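You operate a simulated robot arm through the tools that you are given. There is no shell and no other tool.

Carry out the task below with a simulated robot arm. There is one attempt and no reset: what you move stays moved.

## Task
Put things in order on the wooden table with the long grey block. At the end: the yellow block stands on top of the brown closed carton (marked "75"); the pink filter stands where the green block stood; the black float stands where the pink filter stood; the green block stands where the yellow block stood; whatever was shut is shut again. Leave all else as you found it, and nothing knocked over.

It is judged by the outcome, as a careful person would: the job done as asked, and still so three seconds after it is handed in. It fails if anything else is knocked over, pushed out of place, dropped, spilled or broken.

## Robot
A 7-joint arm with a two-finger parallel gripper, fixed in place. Base frame: the origin is at the foot of the arm, x ahead of it, y to its left, z up; the work surface is at about z = 0. Lengths are in m, angles in degrees, forces in N, time in s.
With the tool pointing down near the work surface it reaches from about 0.24 to 0.62 m from the base axis. Its first joint turns from -66.0 to 66.0 degrees. Payload 2.6 kg.
Tool frame: the origin (TCP) lies between the finger pads and is the grasp point; the fingertips stand 0.03 m ahead of it; z points along the fingers, y is the line along which they close. Largest opening 0.094 m; finger width 0.028, thickness 0.01; the body of the gripper, 0.05 by 0.096 m, starts 0.055 m behind the TCP.
Orientation is told as [roll, pitch, yaw] about the base's x, y, z axes, in that order, counted from this pose: with the fingers straight down and closing along the base's y, the tool's x points along the base's -x, its y along +y and its z along -z.

## Interface
- The arm moves only by the tool move_arm. Its argument "plan" is a list of rows, each a list of 7 numbers: the shift along the base's x, y, z in m, then the turn, a rotation vector about the base's x, y, z in degrees, then the closure in counts, from 0 (fully open) to 255 (shut). In form: [[dx, dy, dz, rx, ry, rz, claw], ...]. A call has 1 to 20 rows; each row is the pose to reach, as a shift and turn from the pose commanded when the call began. Each row takes 0.2 s and may step no farther than 0.05 m and 8.6 degrees from the row before; otherwise, or with a gripper value out of range, the whole call is refused. A pose out of reach is approached as far as the arm can. The call stops where the force on the tool passes 40 N (or 10 N more than at its start, if that is more) or the arm is blocked; 0.2 s more then pass. Each finger travels about 0.072 m/s and halts on what it meets, pressing with about 22 N; the grip force reading is that of the motor and also rises with nothing between the fingers. The clock runs only during rows and for 0.2 s after the last one: add rows that repeat a pose to give the fingers time. It gives the time, the measured TCP pose, the force on the tool (base axes), the opening and the grip force at its end, in the units of the frame above (readings bear some noise), with the torque about the TCP (base axes, N m) and any sound that the robot's microphone picked up.
- Cameras (640 x 400 px; columns grow to the right, rows downward): "scene" is fixed at [0.0104, 0.4359, 0.5582]; the picture's right is [-0.85, -0.52, 0.00], its down [-0.36, 0.58, -0.73] and it looks along [0.38, -0.63, -0.68] (base axes); focal length 218 px, centre (320, 200). "wrist" rides on the gripper at [0.076, 0.014, -0.102] in the tool frame; the picture's right is [-0.18, 0.98, 0.00], its down [-0.75, -0.14, -0.64] and it looks along [-0.63, -0.12, 0.77] (tool axes); focal length 243 px, centre (320, 200). There is no depth. A picture from a camera that has moved, and an enlarged one, comes with that camera's place and axes in the base frame and with its lens. The place of the scene camera against the robot may be out by one fixed shift of up to 0.025 m in any direction.
- snapshot(camera): a new picture of that camera. No time passes.
- enlarge(camera, box): a new picture of the part [left, top, right, bottom] of that camera's present view, enlarged. No time passes.
- job_done(): hands the job in; it is judged then, once.

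Places have to be worked out from the pictures, the camera data and where the tool is seen. Open the gripper and draw the arm clear of the work before you hand the job in, unless the task says otherwise.

The tools are called after "Emit:" as name(argument=value, ...) on one line, values as JSON. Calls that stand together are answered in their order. move_arm: Moves the arm, as the interface text tells. Its arguments: {"type":"object","properties":{"plan":{"type":"array","items":{"type":"array","items":{"type":"number"}}}},"required":["plan"]} The other tools are called the same way: snapshot (camera) takes a picture; enlarge (camera, box) takes an enlarged picture of a part of a camera's view; job_done () hands the job in.

At the start:

```text
time_s: 0.0
tool_pos: [0.3275, 0.0509, 0.3464]
tool_rot: [0.0, 0.0, 0.0]
ft_force: [0.4, -0.5, 0.3]
moment: [-0.05, 0.03, -0.01]
gripper_width: 0.094
finger_force: 0.0
```

scene: 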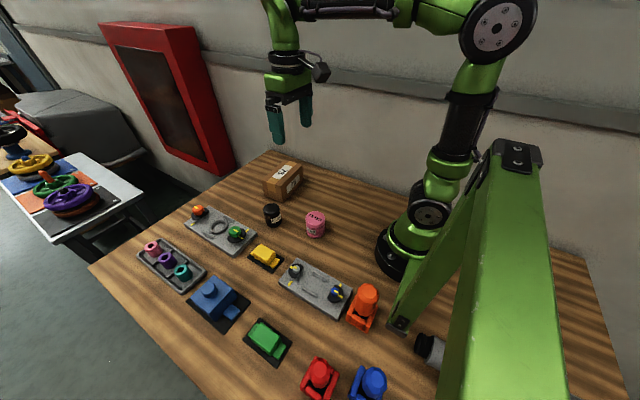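
wrist: 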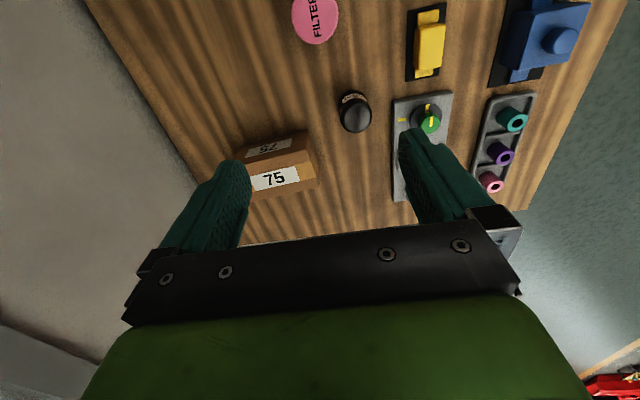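

I start by looking more closely at the table from both cameras before I move anything.

Emit:
enlarge(camera="scene", box=[160, 140, 400, 290])

Emit:
enlarge(camera="scene", box=[130, 230, 450, 400])

Emit:
enlarge(camera="wrist", box=[220, 0, 620, 220])

```text
2.67 times, centred on (280, 215) of scene
camera zoom: at [0.0104, 0.4359, 0.5582], right [-0.85, -0.52, 0.0], down [-0.36, 0.58, -0.73], along [0.38, -0.63, -0.68], focal length 580 px, centre (427, 160)
```

zoom: 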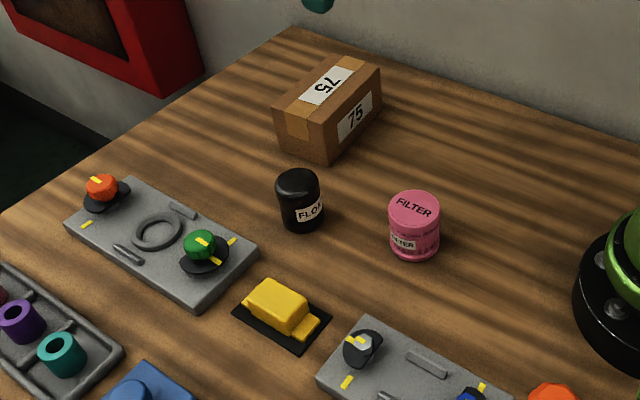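

```text
2.00 times, centred on (290, 315) of scene
camera zoom: at [0.0104, 0.4359, 0.5582], right [-0.85, -0.52, 0.0], down [-0.36, 0.58, -0.73], along [0.38, -0.63, -0.68], focal length 435 px, centre (380, -30)
```

zoom: 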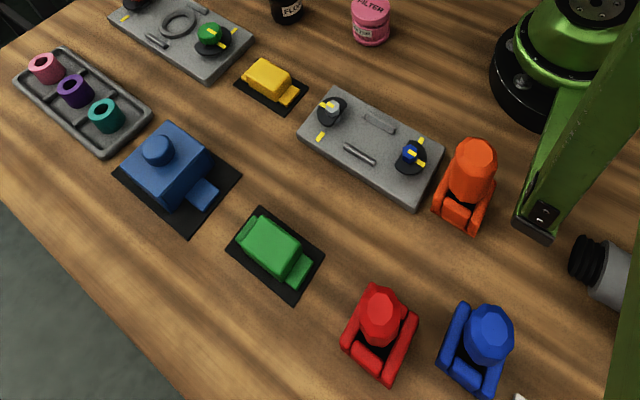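

```text
1.60 times, centred on (420, 110) of wrist
camera zoom: at [0.2524, 0.066, 0.4497], right [0.18, 0.98, 0.0], down [0.75, -0.14, 0.64], along [0.63, -0.12, -0.77], focal length 388 px, centre (160, 344)
```

zoom: 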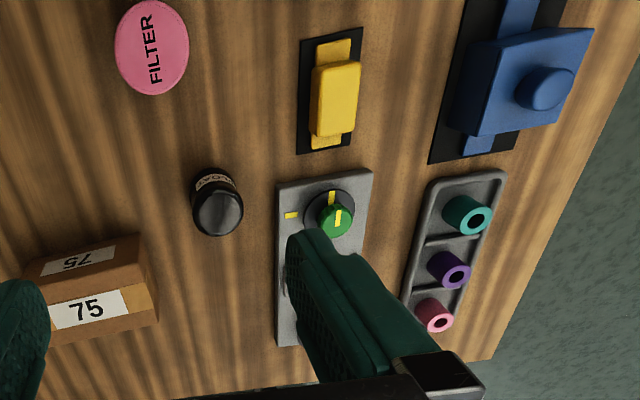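

The yellow, green, pink and black items are visible, but I need to see what the yellow and green blocks stand on. I move up and to the left for a closer wrist view, well clear of everything.

Emit:
move_arm(plan=[[-0.01, 0.04, 0, 0, 0, 0, 0], [-0.02, 0.08, 0, 0, 0, 0, 0], [-0.03, 0.12, 0, 0, 0, 0, 0], [-0.04, 0.16, 0, 0, 0, 0, 0], [-0.05, 0.2, 0, 0, 0, 0, 0]])

Emit:
snapshot(camera="wrist")

Emit:
snapshot(camera="scene")

```text
time_s: 1.2
tool_pos: [0.2762, 0.2501, 0.3455]
tool_rot: [0.0, 0.0, -0.1]
ft_force: [-0.1, 0.2, 0.0]
moment: [0.03, 0.01, 0.02]
gripper_width: 0.0938
finger_force: 0.0
```

```text
taken
camera wrist: at [0.2005, 0.2659, 0.4491], right [0.18, 0.98, 0.0], down [0.75, -0.14, 0.64], along [0.63, -0.12, -0.77], focal length 243 px, centre (320, 200)
```

wrist: 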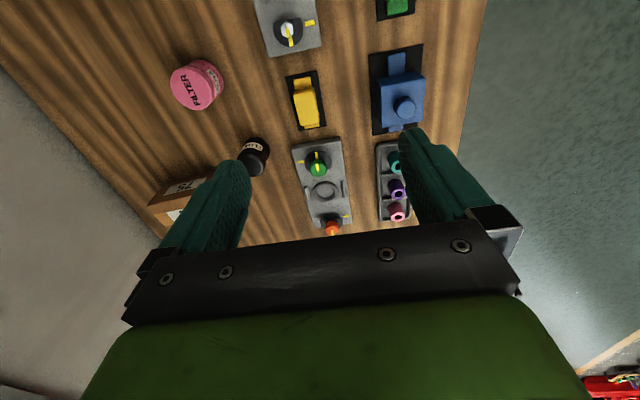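

```text
taken
```

scene: 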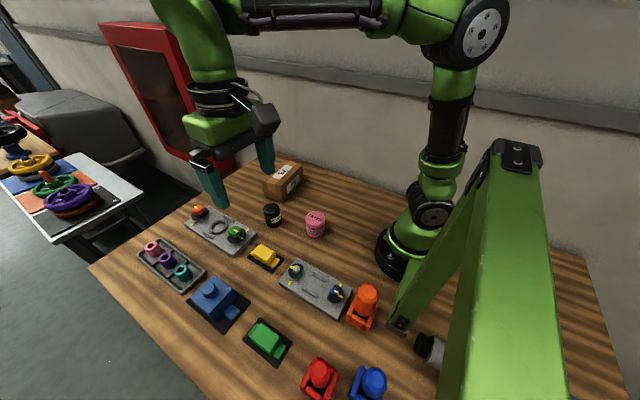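

Yellow is at about (0.33, 0.217), filter at about (0.274, 0.053), and float at about (0.405, 0.096). I lower the tool over the yellow block, still high above the table, to see what it rests on.

Emit:
move_arm(plan=[[0.01, -0.01, -0.04, 0, 0, 0, 0], [0.02, -0.02, -0.08, 0, 0, 0, 0], [0.03, -0.03, -0.12, 0, 0, 0, 0], [0.04, -0.033, -0.15, 0, 0, 0, 0]])

Emit:
snapshot(camera="wrist")

Emit:
enlarge(camera="wrist", box=[200, 0, 520, 200])

```text
time_s: 2.2
tool_pos: [0.3199, 0.2169, 0.1963]
tool_rot: [0.0, 0.0, 0.0]
ft_force: [0.1, 0.0, 0.3]
moment: [-0.03, 0.0, 0.02]
gripper_width: 0.0943
finger_force: 0.0
```

```text
taken
camera wrist: at [0.2439, 0.2326, 0.2993], right [0.18, 0.98, 0.0], down [0.75, -0.14, 0.64], along [0.63, -0.12, -0.77], focal length 243 px, centre (320, 200)
```

wrist: 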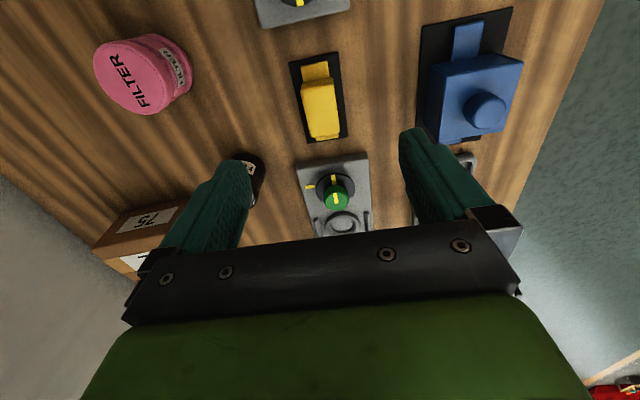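

```text
2.00 times, centred on (360, 100) of wrist
camera zoom: at [0.2439, 0.2326, 0.2993], right [0.18, 0.98, 0.0], down [0.75, -0.14, 0.64], along [0.63, -0.12, -0.77], focal length 485 px, centre (240, 400)
```

zoom: 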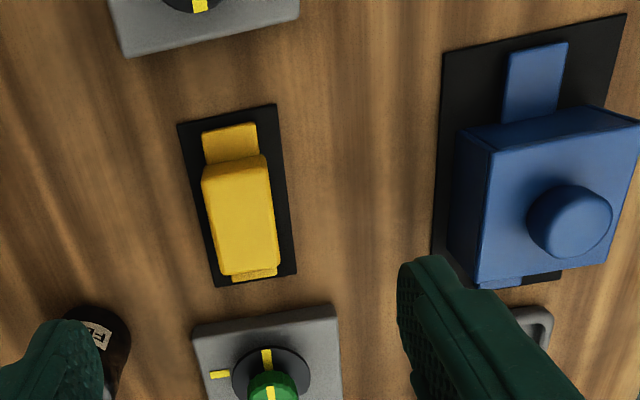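

The yellow box sits on a thin black mat spanning x 0.292–0.389 and y 0.189–0.242, and the box is about 0.033 wide in y. I zoom the scene camera on yellow, green, the carton and the jars to judge heights.

Emit:
enlarge(camera="scene", box=[240, 235, 296, 270])

Emit:
enlarge(camera="scene", box=[232, 310, 304, 370])

Emit:
enlarge(camera="scene", box=[250, 155, 346, 245])

```text
11.43 times, centred on (268, 252) of scene
camera zoom: at [0.0104, 0.4359, 0.5582], right [-0.85, -0.52, 0.0], down [-0.36, 0.58, -0.73], along [0.38, -0.63, -0.68], focal length 2486 px, centre (914, -400)
```

zoom: 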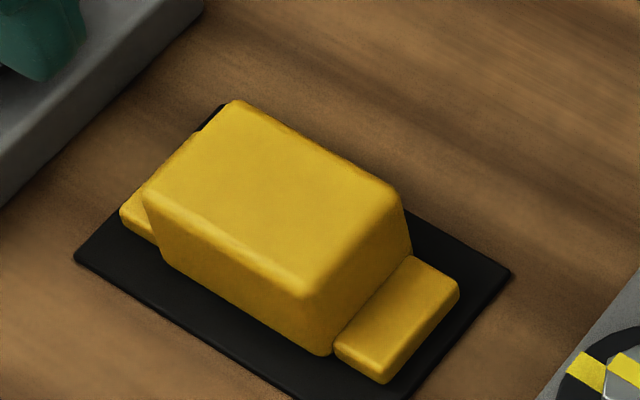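

```text
6.67 times, centred on (268, 340) of scene
camera zoom: at [0.0104, 0.4359, 0.5582], right [-0.85, -0.52, 0.0], down [-0.36, 0.58, -0.73], along [0.38, -0.63, -0.68], focal length 1450 px, centre (667, -733)
```

zoom: 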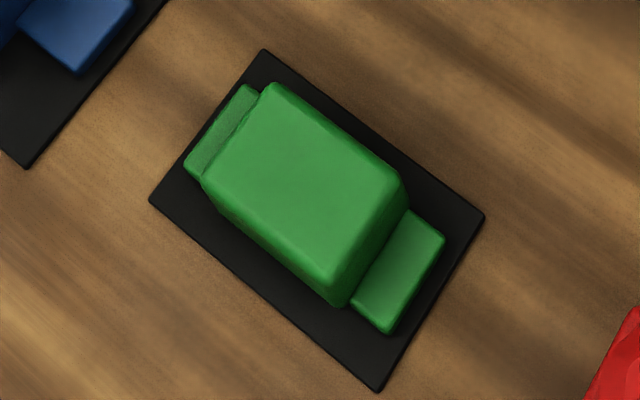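

```text
4.44 times, centred on (298, 200) of scene
camera zoom: at [0.0104, 0.4359, 0.5582], right [-0.85, -0.52, 0.0], down [-0.36, 0.58, -0.73], along [0.38, -0.63, -0.68], focal length 967 px, centre (418, 200)
```

zoom: 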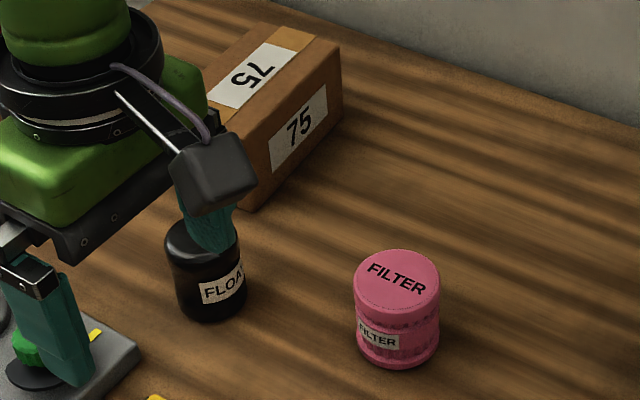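

The yellow block is about 0.025 tall, and the green mat centre is near (0.194, 0.373) after correcting the scene camera's x shift of about 0.013. Next I go over the carton side to measure the carton, the float and the filter.

Emit:
move_arm(plan=[[0.0, -0.01, 0.045, 0, 0, 0, 0], [0.01, -0.05, 0.06, 0, 0, 0, 0], [0.02, -0.095, 0.065, 0, 0, 0, 0], [0.03, -0.14, 0.065, 0, 0, 0, 0], [0.04, -0.185, 0.065, 0, 0, 0, 0], [0.05, -0.23, 0.065, 0, 0, 0, 0], [0.06, -0.25, 0.065, 0, 0, 0, 0]])

Emit:
snapshot(camera="wrist")

Emit:
enlarge(camera="wrist", box=[200, 0, 520, 200])

```text
time_s: 3.8
tool_pos: [0.3771, -0.0359, 0.2612]
tool_rot: [0.1, 0.0, 0.1]
ft_force: [0.1, -0.1, 0.1]
moment: [0.04, 0.0, -0.05]
gripper_width: 0.094
finger_force: 0.1
```

```text
taken
camera wrist: at [0.3009, -0.0201, 0.3645], right [0.18, 0.98, 0.0], down [0.75, -0.14, 0.64], along [0.63, -0.12, -0.77], focal length 243 px, centre (320, 200)
```

wrist: 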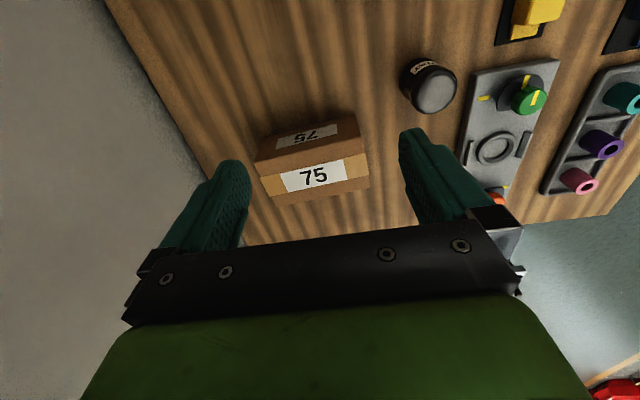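

```text
2.00 times, centred on (360, 100) of wrist
camera zoom: at [0.3009, -0.0201, 0.3645], right [0.18, 0.98, 0.0], down [0.75, -0.14, 0.64], along [0.63, -0.12, -0.77], focal length 485 px, centre (240, 400)
```

zoom: 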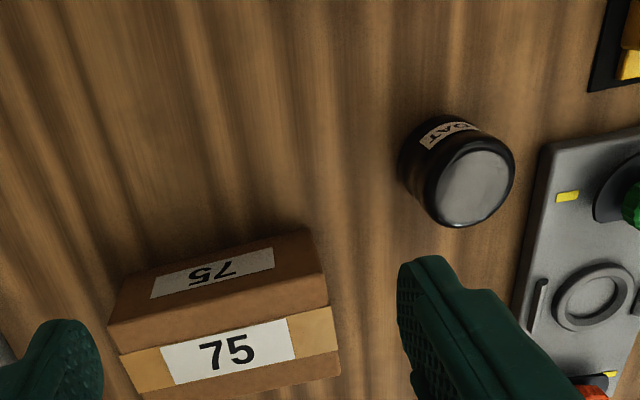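

The carton turns out to be tall, roughly 0.1 m, so I zoom in further on it and on the float to get edges.

Emit:
enlarge(camera="wrist", box=[240, 105, 384, 205])

Emit:
enlarge(camera="wrist", box=[380, 40, 476, 130])

Emit:
enlarge(camera="scene", box=[250, 150, 346, 245])

```text
4.00 times, centred on (312, 155) of wrist
camera zoom: at [0.3009, -0.0201, 0.3645], right [0.18, 0.98, 0.0], down [0.75, -0.14, 0.64], along [0.63, -0.12, -0.77], focal length 970 px, centre (352, 380)
```

zoom: 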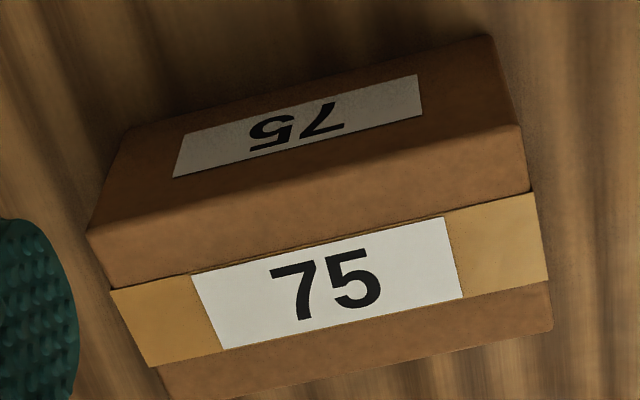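

```text
4.44 times, centred on (428, 85) of wrist
camera zoom: at [0.3009, -0.0201, 0.3645], right [0.18, 0.98, 0.0], down [0.75, -0.14, 0.64], along [0.63, -0.12, -0.77], focal length 1078 px, centre (-160, 711)
```

zoom: 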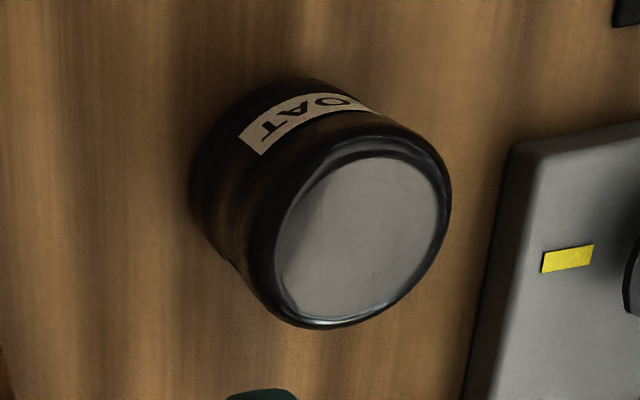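

```text
4.21 times, centred on (298, 198) of scene
camera zoom: at [0.0104, 0.4359, 0.5582], right [-0.85, -0.52, 0.0], down [-0.36, 0.58, -0.73], along [0.38, -0.63, -0.68], focal length 916 px, centre (413, 210)
```

zoom: 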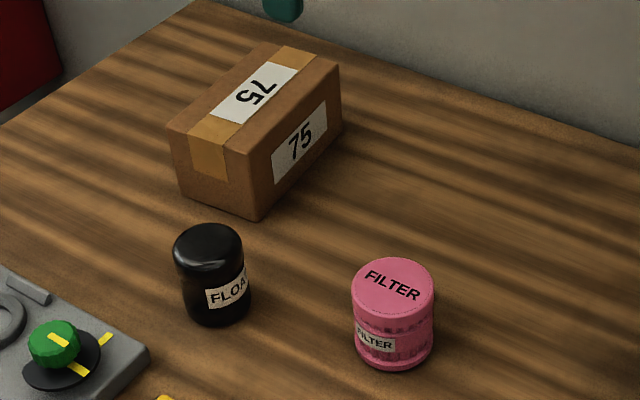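

The carton top is about 0.078 high, centred near (0.488, -0.065) and roughly 0.08 (x) by 0.147 (y). The float is at about (0.411, 0.0985), 0.067 tall and about 0.053 across. I now move over the yellow block at (0.339, 0.216) and hold a moment so the readings settle.

Emit:
move_arm(plan=[[-0.006, 0.042, 0, 0, 0, 0, 0], [-0.012, 0.084, 0, 0, 0, 0, 0], [-0.018, 0.126, 0, 0, 0, 0, 0], [-0.024, 0.168, 0, 0, 0, 0, 0], [-0.03, 0.21, -0.01, 0, 0, 0, 0], [-0.036, 0.24, -0.04, 0, 0, 0, 0], [-0.038, 0.249, -0.08, 0, 0, 0, 0], [-0.038, 0.249, -0.11, 0, 0, 0, 0], [-0.038, 0.249, -0.11, 0, 0, 0, 0]])

Emit:
snapshot(camera="wrist")

Emit:
enlarge(camera="wrist", box=[230, 60, 420, 200])

```text
time_s: 5.8
tool_pos: [0.3394, 0.2175, 0.1531]
tool_rot: [0.0, 0.0, 0.0]
ft_force: [0.5, -0.2, 0.6]
moment: [-0.02, 0.02, 0.01]
gripper_width: 0.094
finger_force: 0.1
```

```text
taken
camera wrist: at [0.2637, 0.2332, 0.256], right [0.18, 0.98, 0.0], down [0.75, -0.14, 0.64], along [0.63, -0.12, -0.77], focal length 243 px, centre (320, 200)
```

wrist: 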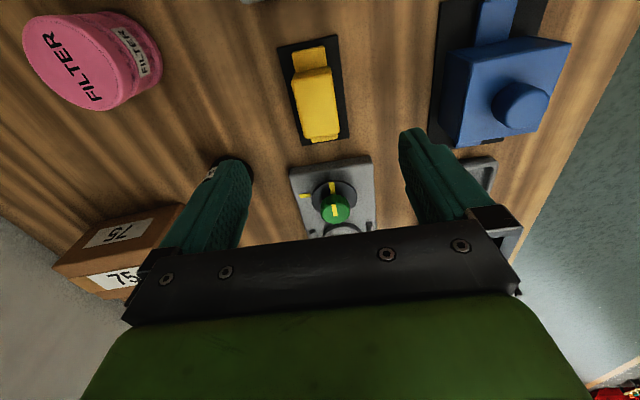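

```text
2.86 times, centred on (325, 130) of wrist
camera zoom: at [0.2637, 0.2332, 0.256], right [0.18, 0.98, 0.0], down [0.75, -0.14, 0.64], along [0.63, -0.12, -0.77], focal length 693 px, centre (306, 400)
```

zoom: 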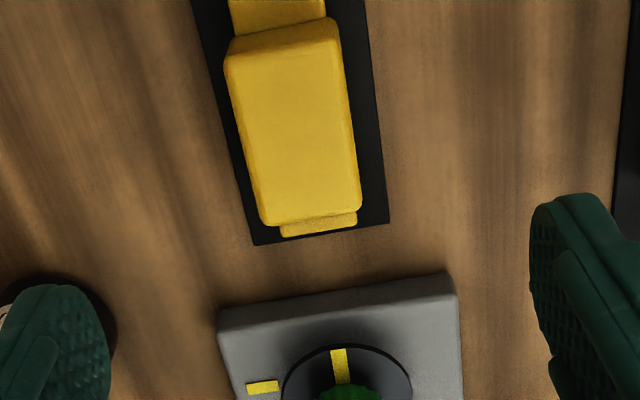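

The measurements agree: the yellow box is centred at about (0.340, 0.2157), is 0.0345 wide, and lies between the open fingers. I descend so the fingertips stop just above the mat.

Emit:
move_arm(plan=[[0.0005, -0.0015, -0.04, 0, 0, 0, 0], [0.0005, -0.0015, -0.08, 0, 0, 0, 0], [0.0005, -0.0015, -0.1, 0, 0, 0, 0], [0.0005, -0.0015, -0.112, 0, 0, 0, 0], [0.0005, -0.0015, -0.117, 0, 0, 0, 0], [0.0005, -0.0015, -0.117, 0, 0, 0, 0]])

Emit:
enlarge(camera="scene", box=[220, 200, 330, 280])

Emit:
snapshot(camera="wrist")

```text
time_s: 7.2
tool_pos: [0.339, 0.2144, 0.0335]
tool_rot: [0.0, 0.0, 0.0]
ft_force: [0.1, 0.3, -0.2]
moment: [-0.02, -0.03, -0.03]
gripper_width: 0.0939
finger_force: 0.0
```

```text
5.00 times, centred on (275, 240) of scene
camera zoom: at [0.0104, 0.4359, 0.5582], right [-0.85, -0.52, 0.0], down [-0.36, 0.58, -0.73], along [0.38, -0.63, -0.68], focal length 1088 px, centre (545, 0)
```

zoom: 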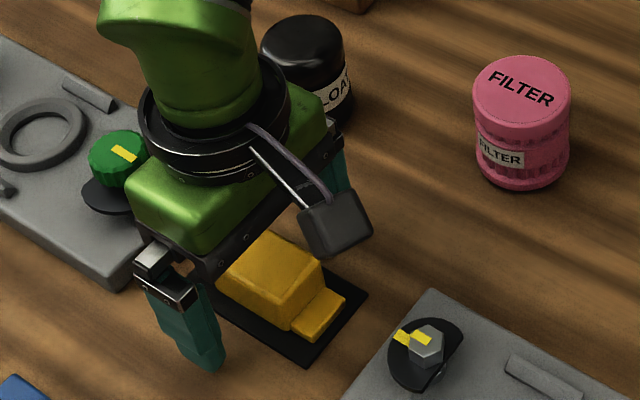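

```text
taken
camera wrist: at [0.2646, 0.23, 0.1369], right [0.18, 0.98, 0.0], down [0.75, -0.14, 0.64], along [0.63, -0.12, -0.77], focal length 243 px, centre (320, 200)
```

wrist: 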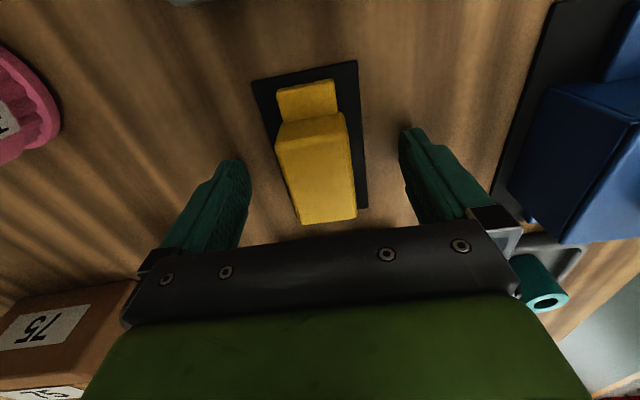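

No contact, and the fingertips straddle the block about 3 mm above the table. I lift 2 mm to clear the mat and close slowly on the block.

Emit:
move_arm(plan=[[0, 0.001, 0.0025, 0, 0, 0, 0], [0, 0.001, 0.0025, 0, 0, 0, 80], [0, 0.001, 0.0025, 0, 0, 0, 255], [0, 0.001, 0.0025, 0, 0, 0, 255], [0, 0.001, 0.0025, 0, 0, 0, 255], [0, 0.001, 0.0025, 0, 0, 0, 255]])

Emit:
snapshot(camera="wrist")

Emit:
enlarge(camera="scene", box=[220, 200, 330, 280])

```text
time_s: 8.6
tool_pos: [0.3408, 0.2157, 0.0365]
tool_rot: [0.0, -0.1, 0.0]
ft_force: [1.4, -3.5, 1.1]
moment: [-0.02, 0.05, 0.04]
gripper_width: 0.0401
finger_force: 21.9
```

```text
taken
camera wrist: at [0.2648, 0.2311, 0.1399], right [0.18, 0.98, 0.0], down [0.75, -0.14, 0.64], along [0.63, -0.12, -0.77], focal length 243 px, centre (320, 200)
```

wrist: 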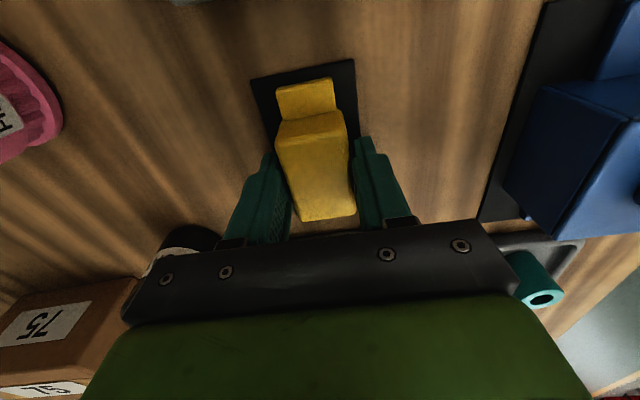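

```text
5.00 times, centred on (275, 240) of scene
camera zoom: at [0.0104, 0.4359, 0.5582], right [-0.85, -0.52, 0.0], down [-0.36, 0.58, -0.73], along [0.38, -0.63, -0.68], focal length 1088 px, centre (545, 0)
```

zoom: 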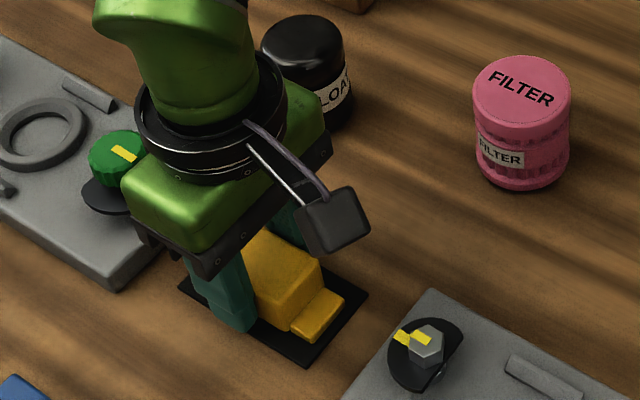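

The block is held with an opening of 0.040 and about 22 N. I lift a little, straight up, and check whether the mat comes along.

Emit:
move_arm(plan=[[0, 0, 0.005, 0, 0, 0, 255], [0, 0, 0.015, 0, 0, 0, 255], [0, 0, 0.03, 0, 0, 0, 255], [0, 0, 0.05, 0, 0, 0, 255]])

Emit:
snapshot(camera="wrist")

Emit:
enlarge(camera="scene", box=[220, 200, 330, 280])

```text
time_s: 9.6
tool_pos: [0.3415, 0.2164, 0.0872]
tool_rot: [0.0, 0.1, 0.1]
ft_force: [0.1, 0.2, -0.7]
moment: [-0.01, 0.0, -0.01]
gripper_width: 0.0
finger_force: 22.6
```

```text
taken
camera wrist: at [0.2656, 0.2321, 0.1907], right [0.18, 0.98, 0.0], down [0.75, -0.14, 0.64], along [0.63, -0.12, -0.77], focal length 243 px, centre (320, 200)
```

wrist: 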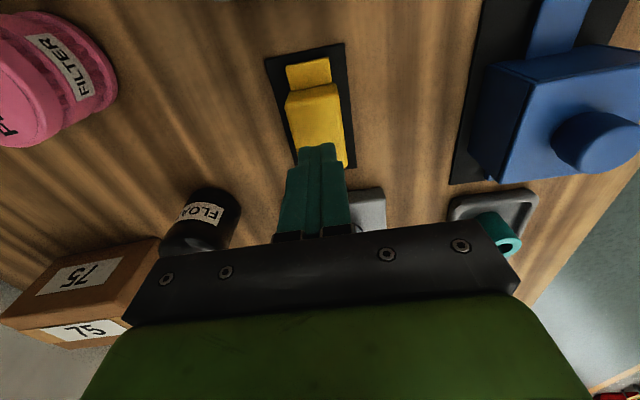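

```text
5.00 times, centred on (275, 240) of scene
camera zoom: at [0.0104, 0.4359, 0.5582], right [-0.85, -0.52, 0.0], down [-0.36, 0.58, -0.73], along [0.38, -0.63, -0.68], focal length 1088 px, centre (545, 0)
```

zoom: 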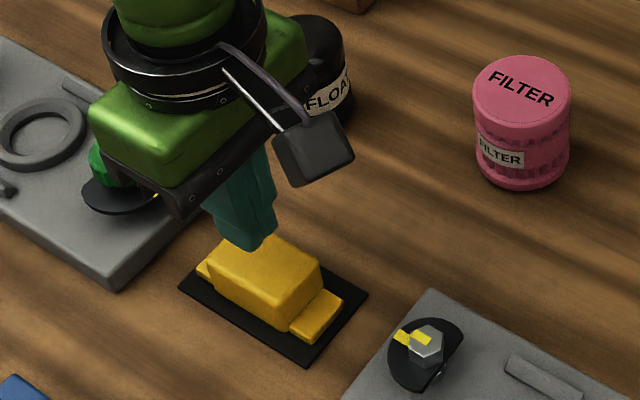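

The fingers slipped off upward: the opening is now 0 and the block stayed in place. I look closely at the block's shape and at my fingertips before retrying.

Emit:
enlarge(camera="wrist", box=[250, 30, 390, 250])

Emit:
enlarge(camera="scene", box=[240, 225, 300, 275])

```text
1.82 times, centred on (320, 140) of wrist
camera zoom: at [0.2656, 0.2321, 0.1907], right [0.18, 0.98, 0.0], down [0.75, -0.14, 0.64], along [0.63, -0.12, -0.77], focal length 441 px, centre (320, 309)
```

zoom: 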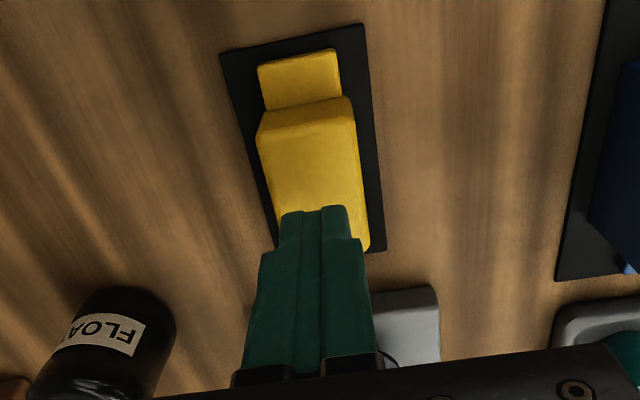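

```text
8.00 times, centred on (270, 250) of scene
camera zoom: at [0.0104, 0.4359, 0.5582], right [-0.85, -0.52, 0.0], down [-0.36, 0.58, -0.73], along [0.38, -0.63, -0.68], focal length 1740 px, centre (720, -200)
```

zoom: 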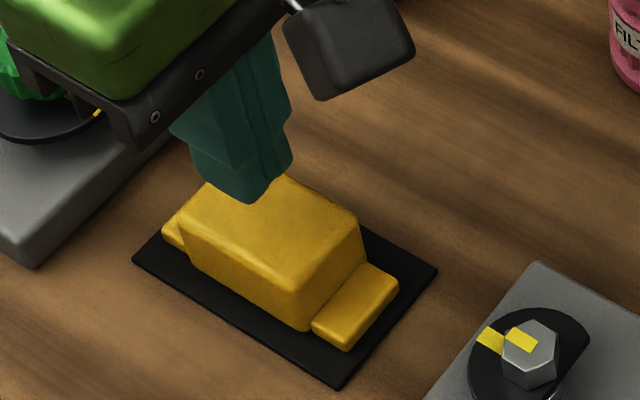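

The block has slightly leaning, rounded sides, so my first grip may have been too high. I open, go back down a few millimetres lower, and re-grip; after that I will lift in tiny steps while reading the force.

Emit:
move_arm(plan=[[0, 0, 0, 0, 0, 0, 0], [0, 0, 0, 0, 0, 0, 0], [-0.001, -0.0005, 0, 0, 0, 0, 0], [-0.001, -0.0005, -0.03, 0, 0, 0, 0], [-0.001, -0.0005, -0.05, 0, 0, 0, 0], [-0.001, -0.0005, -0.0545, 0, 0, 0, 0], [-0.001, -0.0005, -0.0545, 0, 0, 0, 0], [-0.001, -0.0005, -0.0545, 0, 0, 0, 0]])

```text
time_s: 11.4
tool_pos: [0.3392, 0.2175, 0.0341]
tool_rot: [0.1, 0.0, 0.0]
ft_force: [-0.2, 0.1, 0.0]
moment: [0.0, 0.06, 0.01]
gripper_width: 0.0939
finger_force: 0.0
```

There is no contact at z = 0.034. I go 1.5 mm lower, re-centre in y, and close.

Emit:
move_arm(plan=[[0.001, -0.0015, -0.0015, 0, 0, 0, 0], [0.001, -0.0015, -0.0015, 0, 0, 0, 0], [0.001, -0.0015, -0.0015, 0, 0, 0, 100], [0.001, -0.0015, -0.0015, 0, 0, 0, 255], [0.001, -0.0015, -0.0015, 0, 0, 0, 255], [0.001, -0.0015, -0.0015, 0, 0, 0, 255], [0.001, -0.0015, -0.0015, 0, 0, 0, 255], [0.001, -0.0015, -0.0015, 0, 0, 0, 255]])

Emit:
snapshot(camera="wrist")

```text
time_s: 13.2
tool_pos: [0.3412, 0.2141, 0.031]
tool_rot: [0.0, 0.0, 0.0]
ft_force: [4.9, 9.7, -11.0]
moment: [0.44, -0.22, -0.53]
gripper_width: 0.0548
finger_force: 44.8
```

```text
taken
camera wrist: at [0.2652, 0.23, 0.1346], right [0.18, 0.98, 0.0], down [0.75, -0.14, 0.64], along [0.63, -0.12, -0.77], focal length 243 px, centre (320, 200)
```

wrist: 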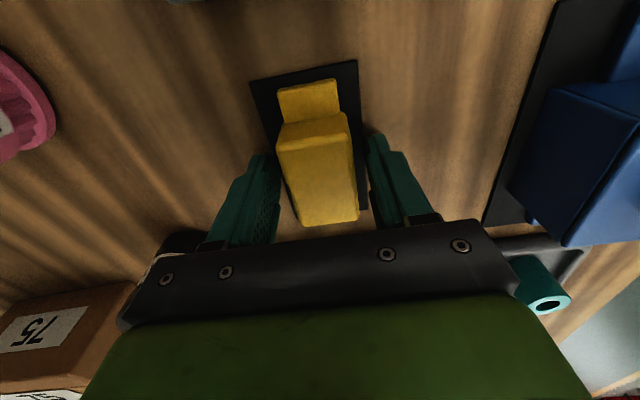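

The opening stopped at 0.055 with the tips at about 1 mm height, so I closed on the mat's edges: the mat is a stiff plate a couple of millimetres thick. I open at once, rise about 3 mm to clear it, and check that it did not shift.

Emit:
move_arm(plan=[[0, 0, 0, 0, 0, 0, 60], [0, 0, 0, 0, 0, 0, 0], [0, 0, 0, 0, 0, 0, 0], [0, 0.001, 0.003, 0, 0, 0, 0], [0, 0.001, 0.003, 0, 0, 0, 0], [0, 0.001, 0.003, 0, 0, 0, 0]])

Emit:
snapshot(camera="wrist")

Emit:
enlarge(camera="scene", box=[220, 200, 330, 280])

```text
time_s: 14.6
tool_pos: [0.3406, 0.2146, 0.0353]
tool_rot: [0.1, 0.0, 0.0]
ft_force: [0.6, -1.0, 0.2]
moment: [0.02, 0.01, 0.02]
gripper_width: 0.094
finger_force: 0.0
```

```text
taken
camera wrist: at [0.2651, 0.2309, 0.1377], right [0.18, 0.98, 0.0], down [0.75, -0.14, 0.64], along [0.63, -0.12, -0.77], focal length 243 px, centre (320, 200)
```

wrist: 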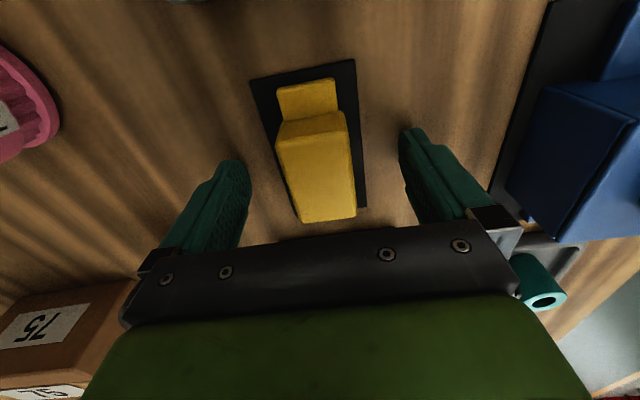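

```text
5.00 times, centred on (275, 240) of scene
camera zoom: at [0.0104, 0.4359, 0.5582], right [-0.85, -0.52, 0.0], down [-0.36, 0.58, -0.73], along [0.38, -0.63, -0.68], focal length 1088 px, centre (545, 0)
```

zoom: 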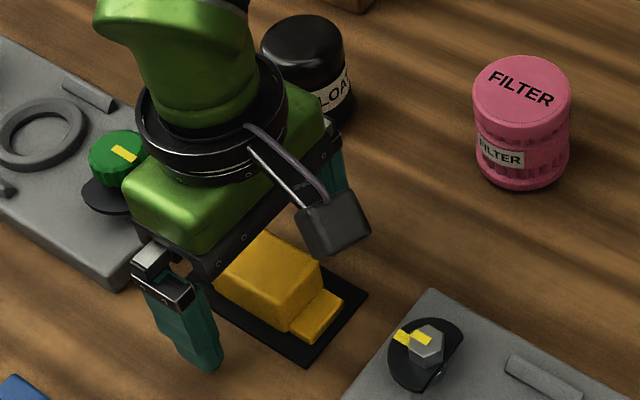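

The mat is unmoved. I now grip the block with the tips about 4–5 mm up, close fully, and lift only 3 mm to read the load.

Emit:
move_arm(plan=[[0, 0.001, -0.001, 0, 0, 0, 100], [0, 0.001, -0.001, 0, 0, 0, 255], [0, 0.001, -0.001, 0, 0, 0, 255], [0, 0.001, -0.001, 0, 0, 0, 255], [0, 0.001, -0.001, 0, 0, 0, 255], [0, 0.001, -0.001, 0, 0, 0, 255]])

Emit:
move_arm(plan=[[0, 0, 0.001, 0, 0, 0, 255], [0, 0, 0.002, 0, 0, 0, 255], [0, 0, 0.003, 0, 0, 0, 255]])

```text
time_s: 16.0
tool_pos: [0.3406, 0.217, 0.0339]
tool_rot: [0.0, 0.0, 0.0]
ft_force: [-0.8, -4.0, 3.9]
moment: [0.01, -0.02, 0.0]
gripper_width: 0.0399
finger_force: 22.0
```

```text
time_s: 16.8
tool_pos: [0.3393, 0.215, 0.037]
tool_rot: [0.0, -0.1, 0.2]
ft_force: [0.4, 0.3, -1.6]
moment: [-0.02, 0.03, -0.03]
gripper_width: 0.04
finger_force: 22.6
```

After 3 mm the grip still reads 0.040 and the load is only about 1.6 N. I lift 6 mm more and look.

Emit:
move_arm(plan=[[0, 0, 0.002, 0, 0, 0, 255], [0, 0, 0.004, 0, 0, 0, 255], [0, 0, 0.006, 0, 0, 0, 255]])

Emit:
enlarge(camera="scene", box=[220, 200, 330, 280])

Emit:
snapshot(camera="wrist")

```text
time_s: 17.6
tool_pos: [0.3407, 0.2164, 0.0417]
tool_rot: [0.0, 0.0, 0.1]
ft_force: [0.7, -0.9, -1.2]
moment: [0.02, 0.0, 0.02]
gripper_width: 0.0403
finger_force: 22.0
```

```text
5.00 times, centred on (275, 240) of scene
camera zoom: at [0.0104, 0.4359, 0.5582], right [-0.85, -0.52, 0.0], down [-0.36, 0.58, -0.73], along [0.38, -0.63, -0.68], focal length 1088 px, centre (545, 0)
```

zoom: 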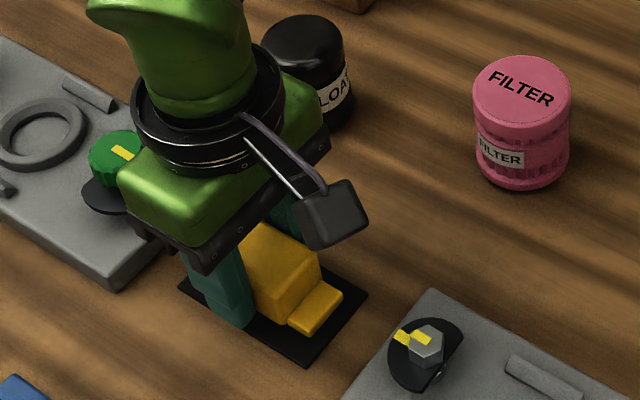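

```text
taken
camera wrist: at [0.2648, 0.2317, 0.1454], right [0.18, 0.98, 0.0], down [0.75, -0.14, 0.64], along [0.63, -0.12, -0.77], focal length 243 px, centre (320, 200)
```

wrist: 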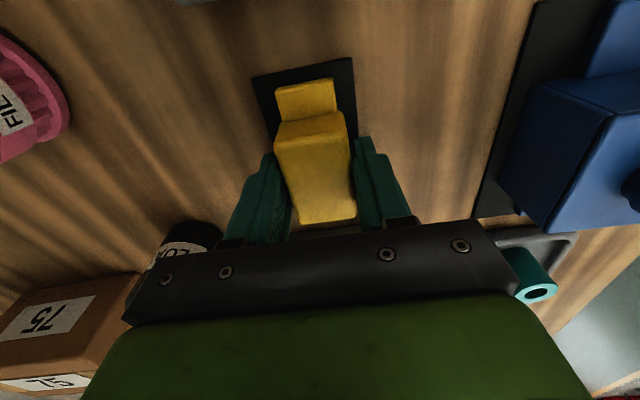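

The block's tab is now visibly higher over the mat, and the mat stays down, so the slow lift works. I keep rising gently.

Emit:
move_arm(plan=[[0, 0, 0.003, 0, 0, 0, 255], [0, 0, 0.006, 0, 0, 0, 255], [0, 0, 0.01, 0, 0, 0, 255], [0, 0, 0.014, 0, 0, 0, 255], [0, 0, 0.018, 0, 0, 0, 255], [0, 0, 0.022, 0, 0, 0, 255]])

Emit:
enlarge(camera="scene", box=[220, 200, 330, 280])

Emit:
snapshot(camera="wrist")

```text
time_s: 19.0
tool_pos: [0.3427, 0.2167, 0.063]
tool_rot: [0.0, 0.0, 0.1]
ft_force: [0.0, -0.1, -2.6]
moment: [0.01, -0.02, -0.01]
gripper_width: 0.0402
finger_force: 21.5
```

```text
5.00 times, centred on (275, 240) of scene
camera zoom: at [0.0104, 0.4359, 0.5582], right [-0.85, -0.52, 0.0], down [-0.36, 0.58, -0.73], along [0.38, -0.63, -0.68], focal length 1088 px, centre (545, 0)
```

zoom: 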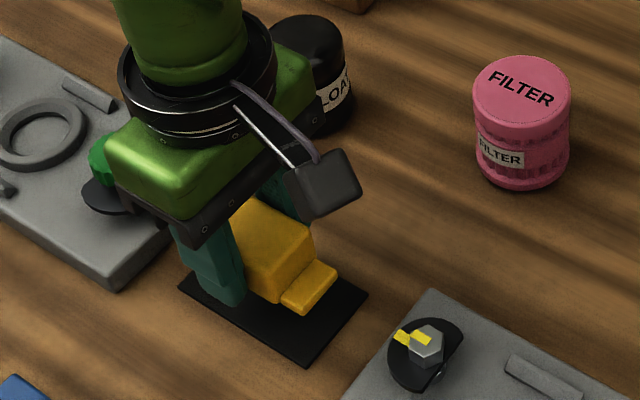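

```text
taken
camera wrist: at [0.2653, 0.2317, 0.1666], right [0.18, 0.98, 0.0], down [0.75, -0.14, 0.64], along [0.63, -0.12, -0.77], focal length 243 px, centre (320, 200)
```

wrist: 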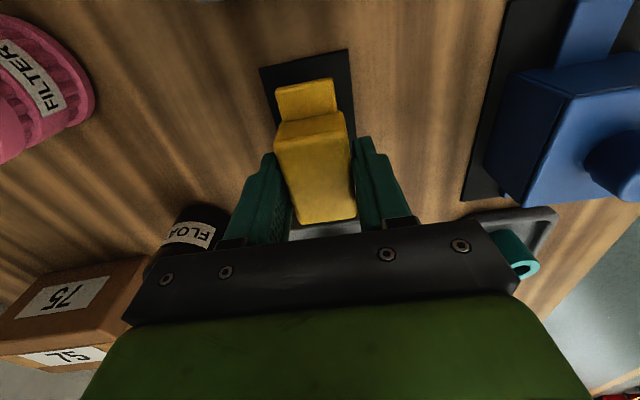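

Yellow is up and the mat stays on the table. The earlier slip came from lifting too fast, so I keep movements gentle: first up to z ≈ 0.165.

Emit:
move_arm(plan=[[0, 0, 0.005, 0, 0, 0, 255], [0, 0, 0.013, 0, 0, 0, 255], [0, 0, 0.023, 0, 0, 0, 255], [0, 0, 0.035, 0, 0, 0, 255], [0, 0, 0.048, 0, 0, 0, 255], [0, 0, 0.061, 0, 0, 0, 255], [0, 0, 0.074, 0, 0, 0, 255], [0, 0, 0.086, 0, 0, 0, 255], [0, 0, 0.096, 0, 0, 0, 255], [0, 0, 0.102, 0, 0, 0, 255]])

Emit:
snapshot(camera="wrist")

```text
time_s: 21.2
tool_pos: [0.3406, 0.2155, 0.1659]
tool_rot: [0.0, -0.1, 0.1]
ft_force: [0.7, 0.1, -2.9]
moment: [0.04, 0.01, 0.01]
gripper_width: 0.0401
finger_force: 21.5
```

```text
taken
camera wrist: at [0.2647, 0.2319, 0.2687], right [0.18, 0.98, 0.0], down [0.75, -0.14, 0.64], along [0.63, -0.12, -0.77], focal length 243 px, centre (320, 200)
```

wrist: 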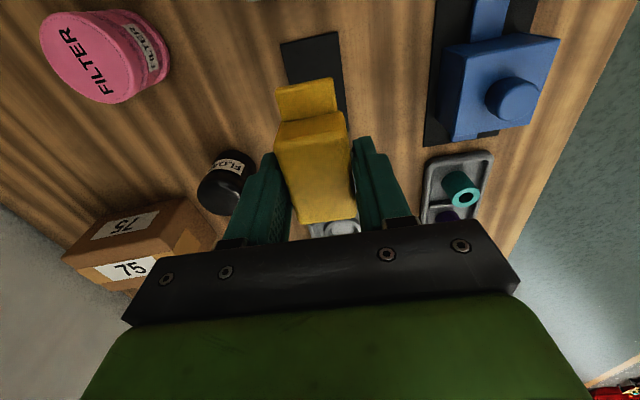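

The grip is steady at 0.040 and the block is level. I carry it over the carton slowly while turning it 87° clockwise so its long side runs along the carton's long side.

Emit:
move_arm(plan=[[0.0029, -0.0056, 0, 0, 0, -1.7, 255], [0.0088, -0.0168, 0, 0, 0, -5.2, 255], [0.0162, -0.0308, 0, 0, 0, -9.6, 255], [0.0243, -0.0462, 0, 0, 0, -14.4, 255], [0.0323, -0.0616, 0, 0, 0, -19.1, 255], [0.0404, -0.077, 0, 0, 0, -23.9, 255], [0.0485, -0.0924, 0, 0, 0, -28.7, 255], [0.0566, -0.1078, 0, 0, 0, -33.5, 255], [0.0647, -0.1232, 0, 0, 0, -38.3, 255], [0.0728, -0.1386, 0, 0, 0, -43.1, 255], [0.0809, -0.154, 0, 0, 0, -47.9, 255], [0.0889, -0.1694, 0, 0, 0, -52.6, 255], [0.097, -0.1848, 0, 0, 0, -57.4, 255], [0.1051, -0.2002, 0, 0, 0, -62.2, 255], [0.1132, -0.2156, 0, 0, 0, -67, 255], [0.1213, -0.231, 0, 0, 0, -71.8, 255], [0.1294, -0.2464, 0, 0, 0, -76.6, 255], [0.1367, -0.2604, 0, 0, 0, -80.9, 255], [0.1426, -0.2716, 0, 0, 0, -84.4, 255], [0.147, -0.28, 0, 0, 0, -87, 255]])

Emit:
snapshot(camera="wrist")

Emit:
snapshot(camera="scene")

```text
time_s: 25.4
tool_pos: [0.4875, -0.0638, 0.1656]
tool_rot: [-0.1, 0.0, -87.1]
ft_force: [0.6, 0.1, -1.2]
moment: [0.03, 0.0, -0.02]
gripper_width: 0.0403
finger_force: 22.1
```

```text
taken
camera wrist: at [0.4982, 0.0136, 0.2688], right [0.99, -0.13, 0.0], down [-0.1, -0.76, 0.64], along [-0.09, -0.64, -0.77], focal length 243 px, centre (320, 200)
```

wrist: 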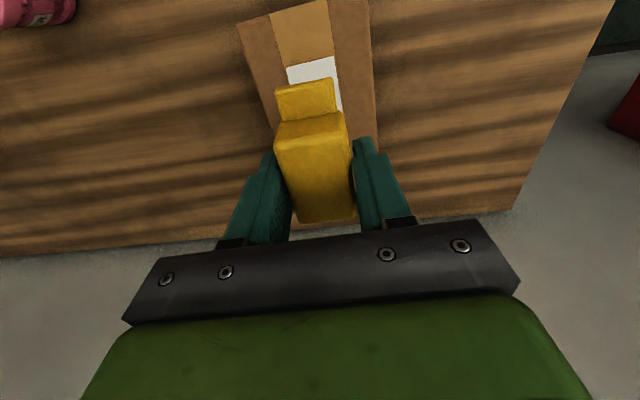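

```text
taken
```

scene: 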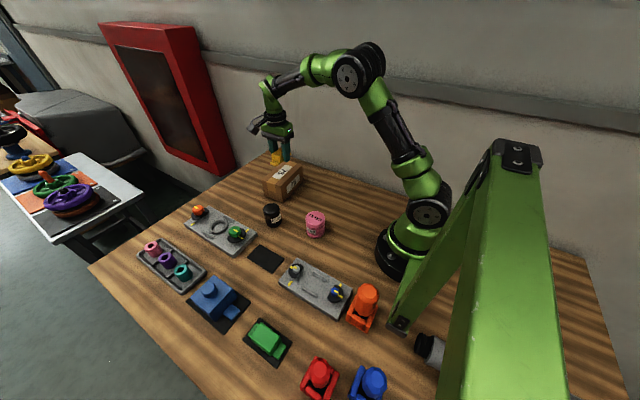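

The block is centred over the carton: tool (0.4875, -0.064), with the carton's edges at x ≈ 0.445 and 0.532. I lower it gently to just above the carton's top.

Emit:
move_arm(plan=[[0.0005, -0.001, -0.005, 0, 0, 0, 255], [0.0005, -0.001, -0.013, 0, 0, 0, 255], [0.0005, -0.001, -0.022, 0, 0, 0, 255], [0.0005, -0.001, -0.031, 0, 0, 0, 255], [0.0005, -0.001, -0.039, 0, 0, 0, 255], [0.0005, -0.001, -0.045, 0, 0, 0, 255], [0.0005, -0.001, -0.048, 0, 0, 0, 255]])

Emit:
enlarge(camera="scene", box=[240, 130, 330, 210])

Emit:
snapshot(camera="wrist")

```text
time_s: 27.0
tool_pos: [0.4892, -0.0651, 0.1175]
tool_rot: [0.0, 0.0, -87.0]
ft_force: [0.0, 0.2, -1.4]
moment: [-0.03, -0.04, 0.02]
gripper_width: 0.0402
finger_force: 22.2
```

```text
5.00 times, centred on (285, 170) of scene
camera zoom: at [0.0104, 0.4359, 0.5582], right [-0.85, -0.52, 0.0], down [-0.36, 0.58, -0.73], along [0.38, -0.63, -0.68], focal length 1088 px, centre (495, 350)
```

zoom: 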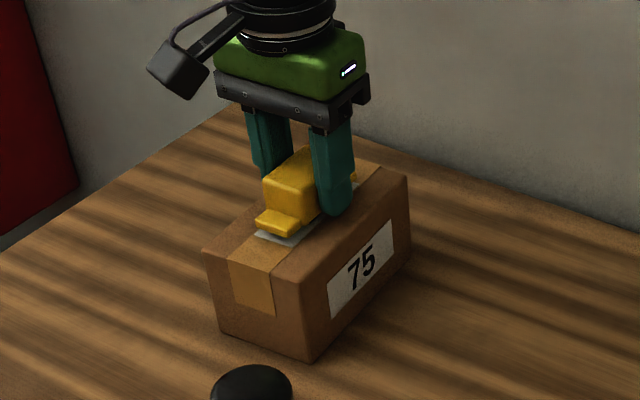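

```text
taken
camera wrist: at [0.4988, 0.0126, 0.2211], right [0.99, -0.13, 0.0], down [-0.1, -0.76, 0.64], along [-0.08, -0.64, -0.77], focal length 243 px, centre (320, 200)
```

wrist: 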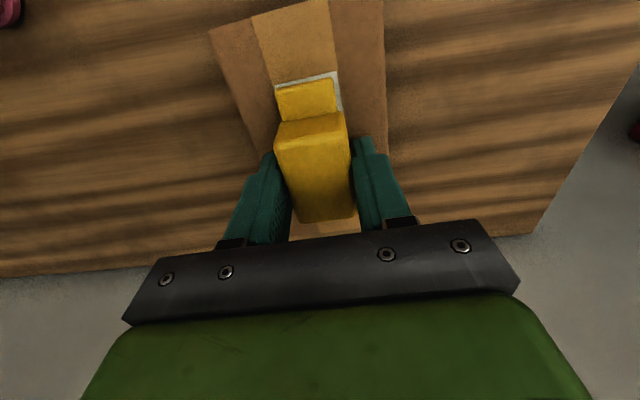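

The block hovers a few millimetres above the carton, centred on the tape. I lower in small steps and watch the vertical force.

Emit:
move_arm(plan=[[0, 0, -0.0015, 0, 0, 0, 255], [0, 0, -0.003, 0, 0, 0, 255], [0, 0, -0.0045, 0, 0, 0, 255], [0, 0, -0.0045, 0, 0, 0, 255]])

```text
time_s: 28.0
tool_pos: [0.4883, -0.0648, 0.1124]
tool_rot: [0.0, 0.0, -87.0]
ft_force: [1.0, -0.2, -1.5]
moment: [-0.01, 0.03, 0.01]
gripper_width: 0.0402
finger_force: 21.9
```

Still hanging free (about -1.5 N), so I continue down in smaller steps.

Emit:
move_arm(plan=[[0, 0, -0.001, 0, 0, 0, 255], [0, 0, -0.002, 0, 0, 0, 255], [0, 0, -0.002, 0, 0, 0, 255]])

```text
time_s: 28.8
tool_pos: [0.489, -0.0645, 0.1104]
tool_rot: [0.0, 0.0, -87.0]
ft_force: [0.0, -0.2, -2.2]
moment: [0.01, -0.03, -0.01]
gripper_width: 0.0402
finger_force: 22.0
```

Emit:
move_arm(plan=[[0, 0, -0.001, 0, 0, 0, 255], [0, 0, -0.002, 0, 0, 0, 255], [0, 0, -0.002, 0, 0, 0, 255]])

Emit:
enlarge(camera="scene", box=[260, 150, 320, 200])

```text
time_s: 29.6
tool_pos: [0.4899, -0.0646, 0.1093]
tool_rot: [0.1, -0.1, -87.1]
ft_force: [-6.9, 2.9, 15.2]
moment: [-0.07, 0.11, -0.05]
gripper_width: 0.0401
finger_force: 22.2
```

```text
8.00 times, centred on (290, 175) of scene
camera zoom: at [0.0103, 0.4359, 0.5582], right [-0.85, -0.52, 0.0], down [-0.36, 0.58, -0.73], along [0.38, -0.63, -0.68], focal length 1740 px, centre (560, 400)
```

zoom: 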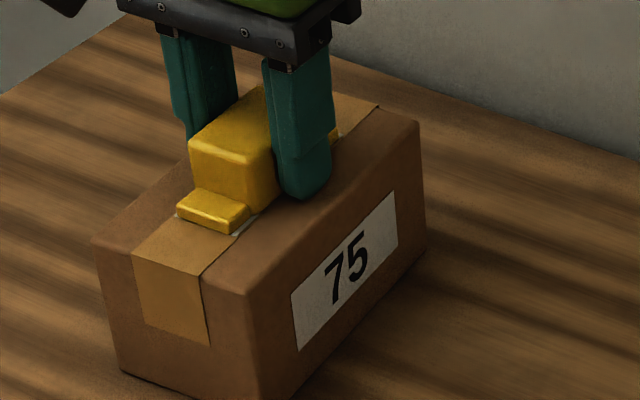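

The block now rests on the carton, with 15 N of upward force. I ease off 1 mm, open the fingers moderately, and rise straight up.

Emit:
move_arm(plan=[[0, 0, 0.001, 0, 0, 0, 255], [0, 0, 0.001, 0, 0, 0, 140], [0, 0, 0.001, 0, 0, 0, 90], [0, 0, 0.001, 0, 0, 0, 70], [0, 0, 0.001, 0, 0, 0, 70]])

Emit:
snapshot(camera="wrist")

```text
time_s: 30.8
tool_pos: [0.4886, -0.0649, 0.1105]
tool_rot: [-0.1, 0.0, -87.0]
ft_force: [-2.4, -0.4, 4.4]
moment: [0.05, -0.11, 0.02]
gripper_width: 0.0663
finger_force: 0.0
```

```text
taken
camera wrist: at [0.499, 0.0123, 0.2133], right [0.99, -0.13, 0.0], down [-0.1, -0.76, 0.64], along [-0.09, -0.64, -0.77], focal length 243 px, centre (320, 200)
```

wrist: 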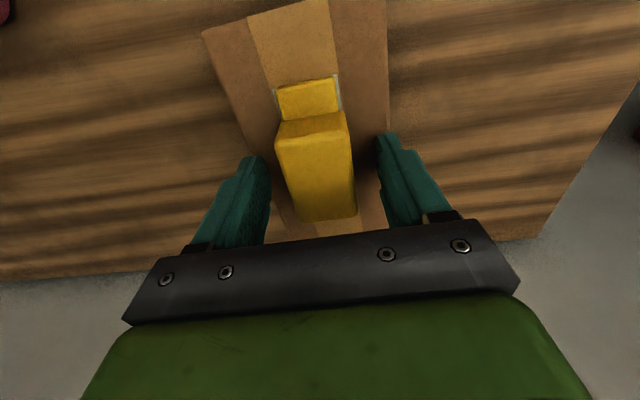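

The block stands free between the fingers. I rise straight up, well above it.

Emit:
move_arm(plan=[[0, 0, 0.003, 0, 0, 0, 70], [0, 0, 0.012, 0, 0, 0, 70], [0, 0, 0.03, 0, 0, 0, 70], [0, 0, 0.055, 0, 0, 0, 70], [0, 0, 0.085, 0, 0, 0, 70], [0, 0, 0.1, 0, 0, 0, 70]])

Emit:
enlarge(camera="scene", box=[240, 140, 340, 220])

Emit:
snapshot(camera="wrist")

```text
time_s: 32.2
tool_pos: [0.4896, -0.0653, 0.2111]
tool_rot: [0.1, 0.0, -87.1]
ft_force: [0.5, 0.1, 0.5]
moment: [0.0, 0.04, -0.02]
gripper_width: 0.0682
finger_force: 0.1
```

```text
5.00 times, centred on (290, 180) of scene
camera zoom: at [0.0104, 0.4359, 0.5582], right [-0.85, -0.52, 0.0], down [-0.36, 0.58, -0.73], along [0.38, -0.63, -0.68], focal length 1088 px, centre (470, 300)
```

zoom: 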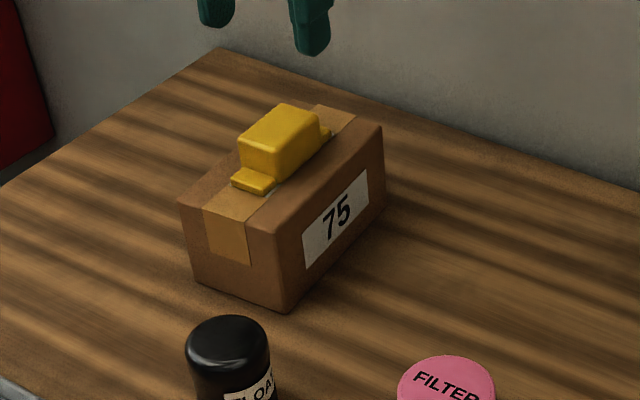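

```text
taken
camera wrist: at [0.5001, 0.0129, 0.3141], right [0.99, -0.13, 0.0], down [-0.1, -0.76, 0.64], along [-0.09, -0.64, -0.77], focal length 243 px, centre (320, 200)
```

wrist: 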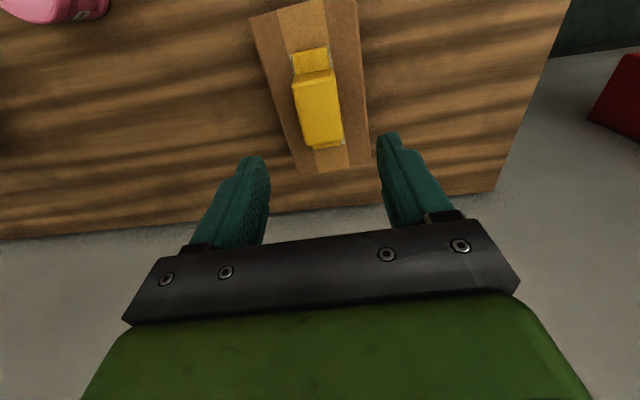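

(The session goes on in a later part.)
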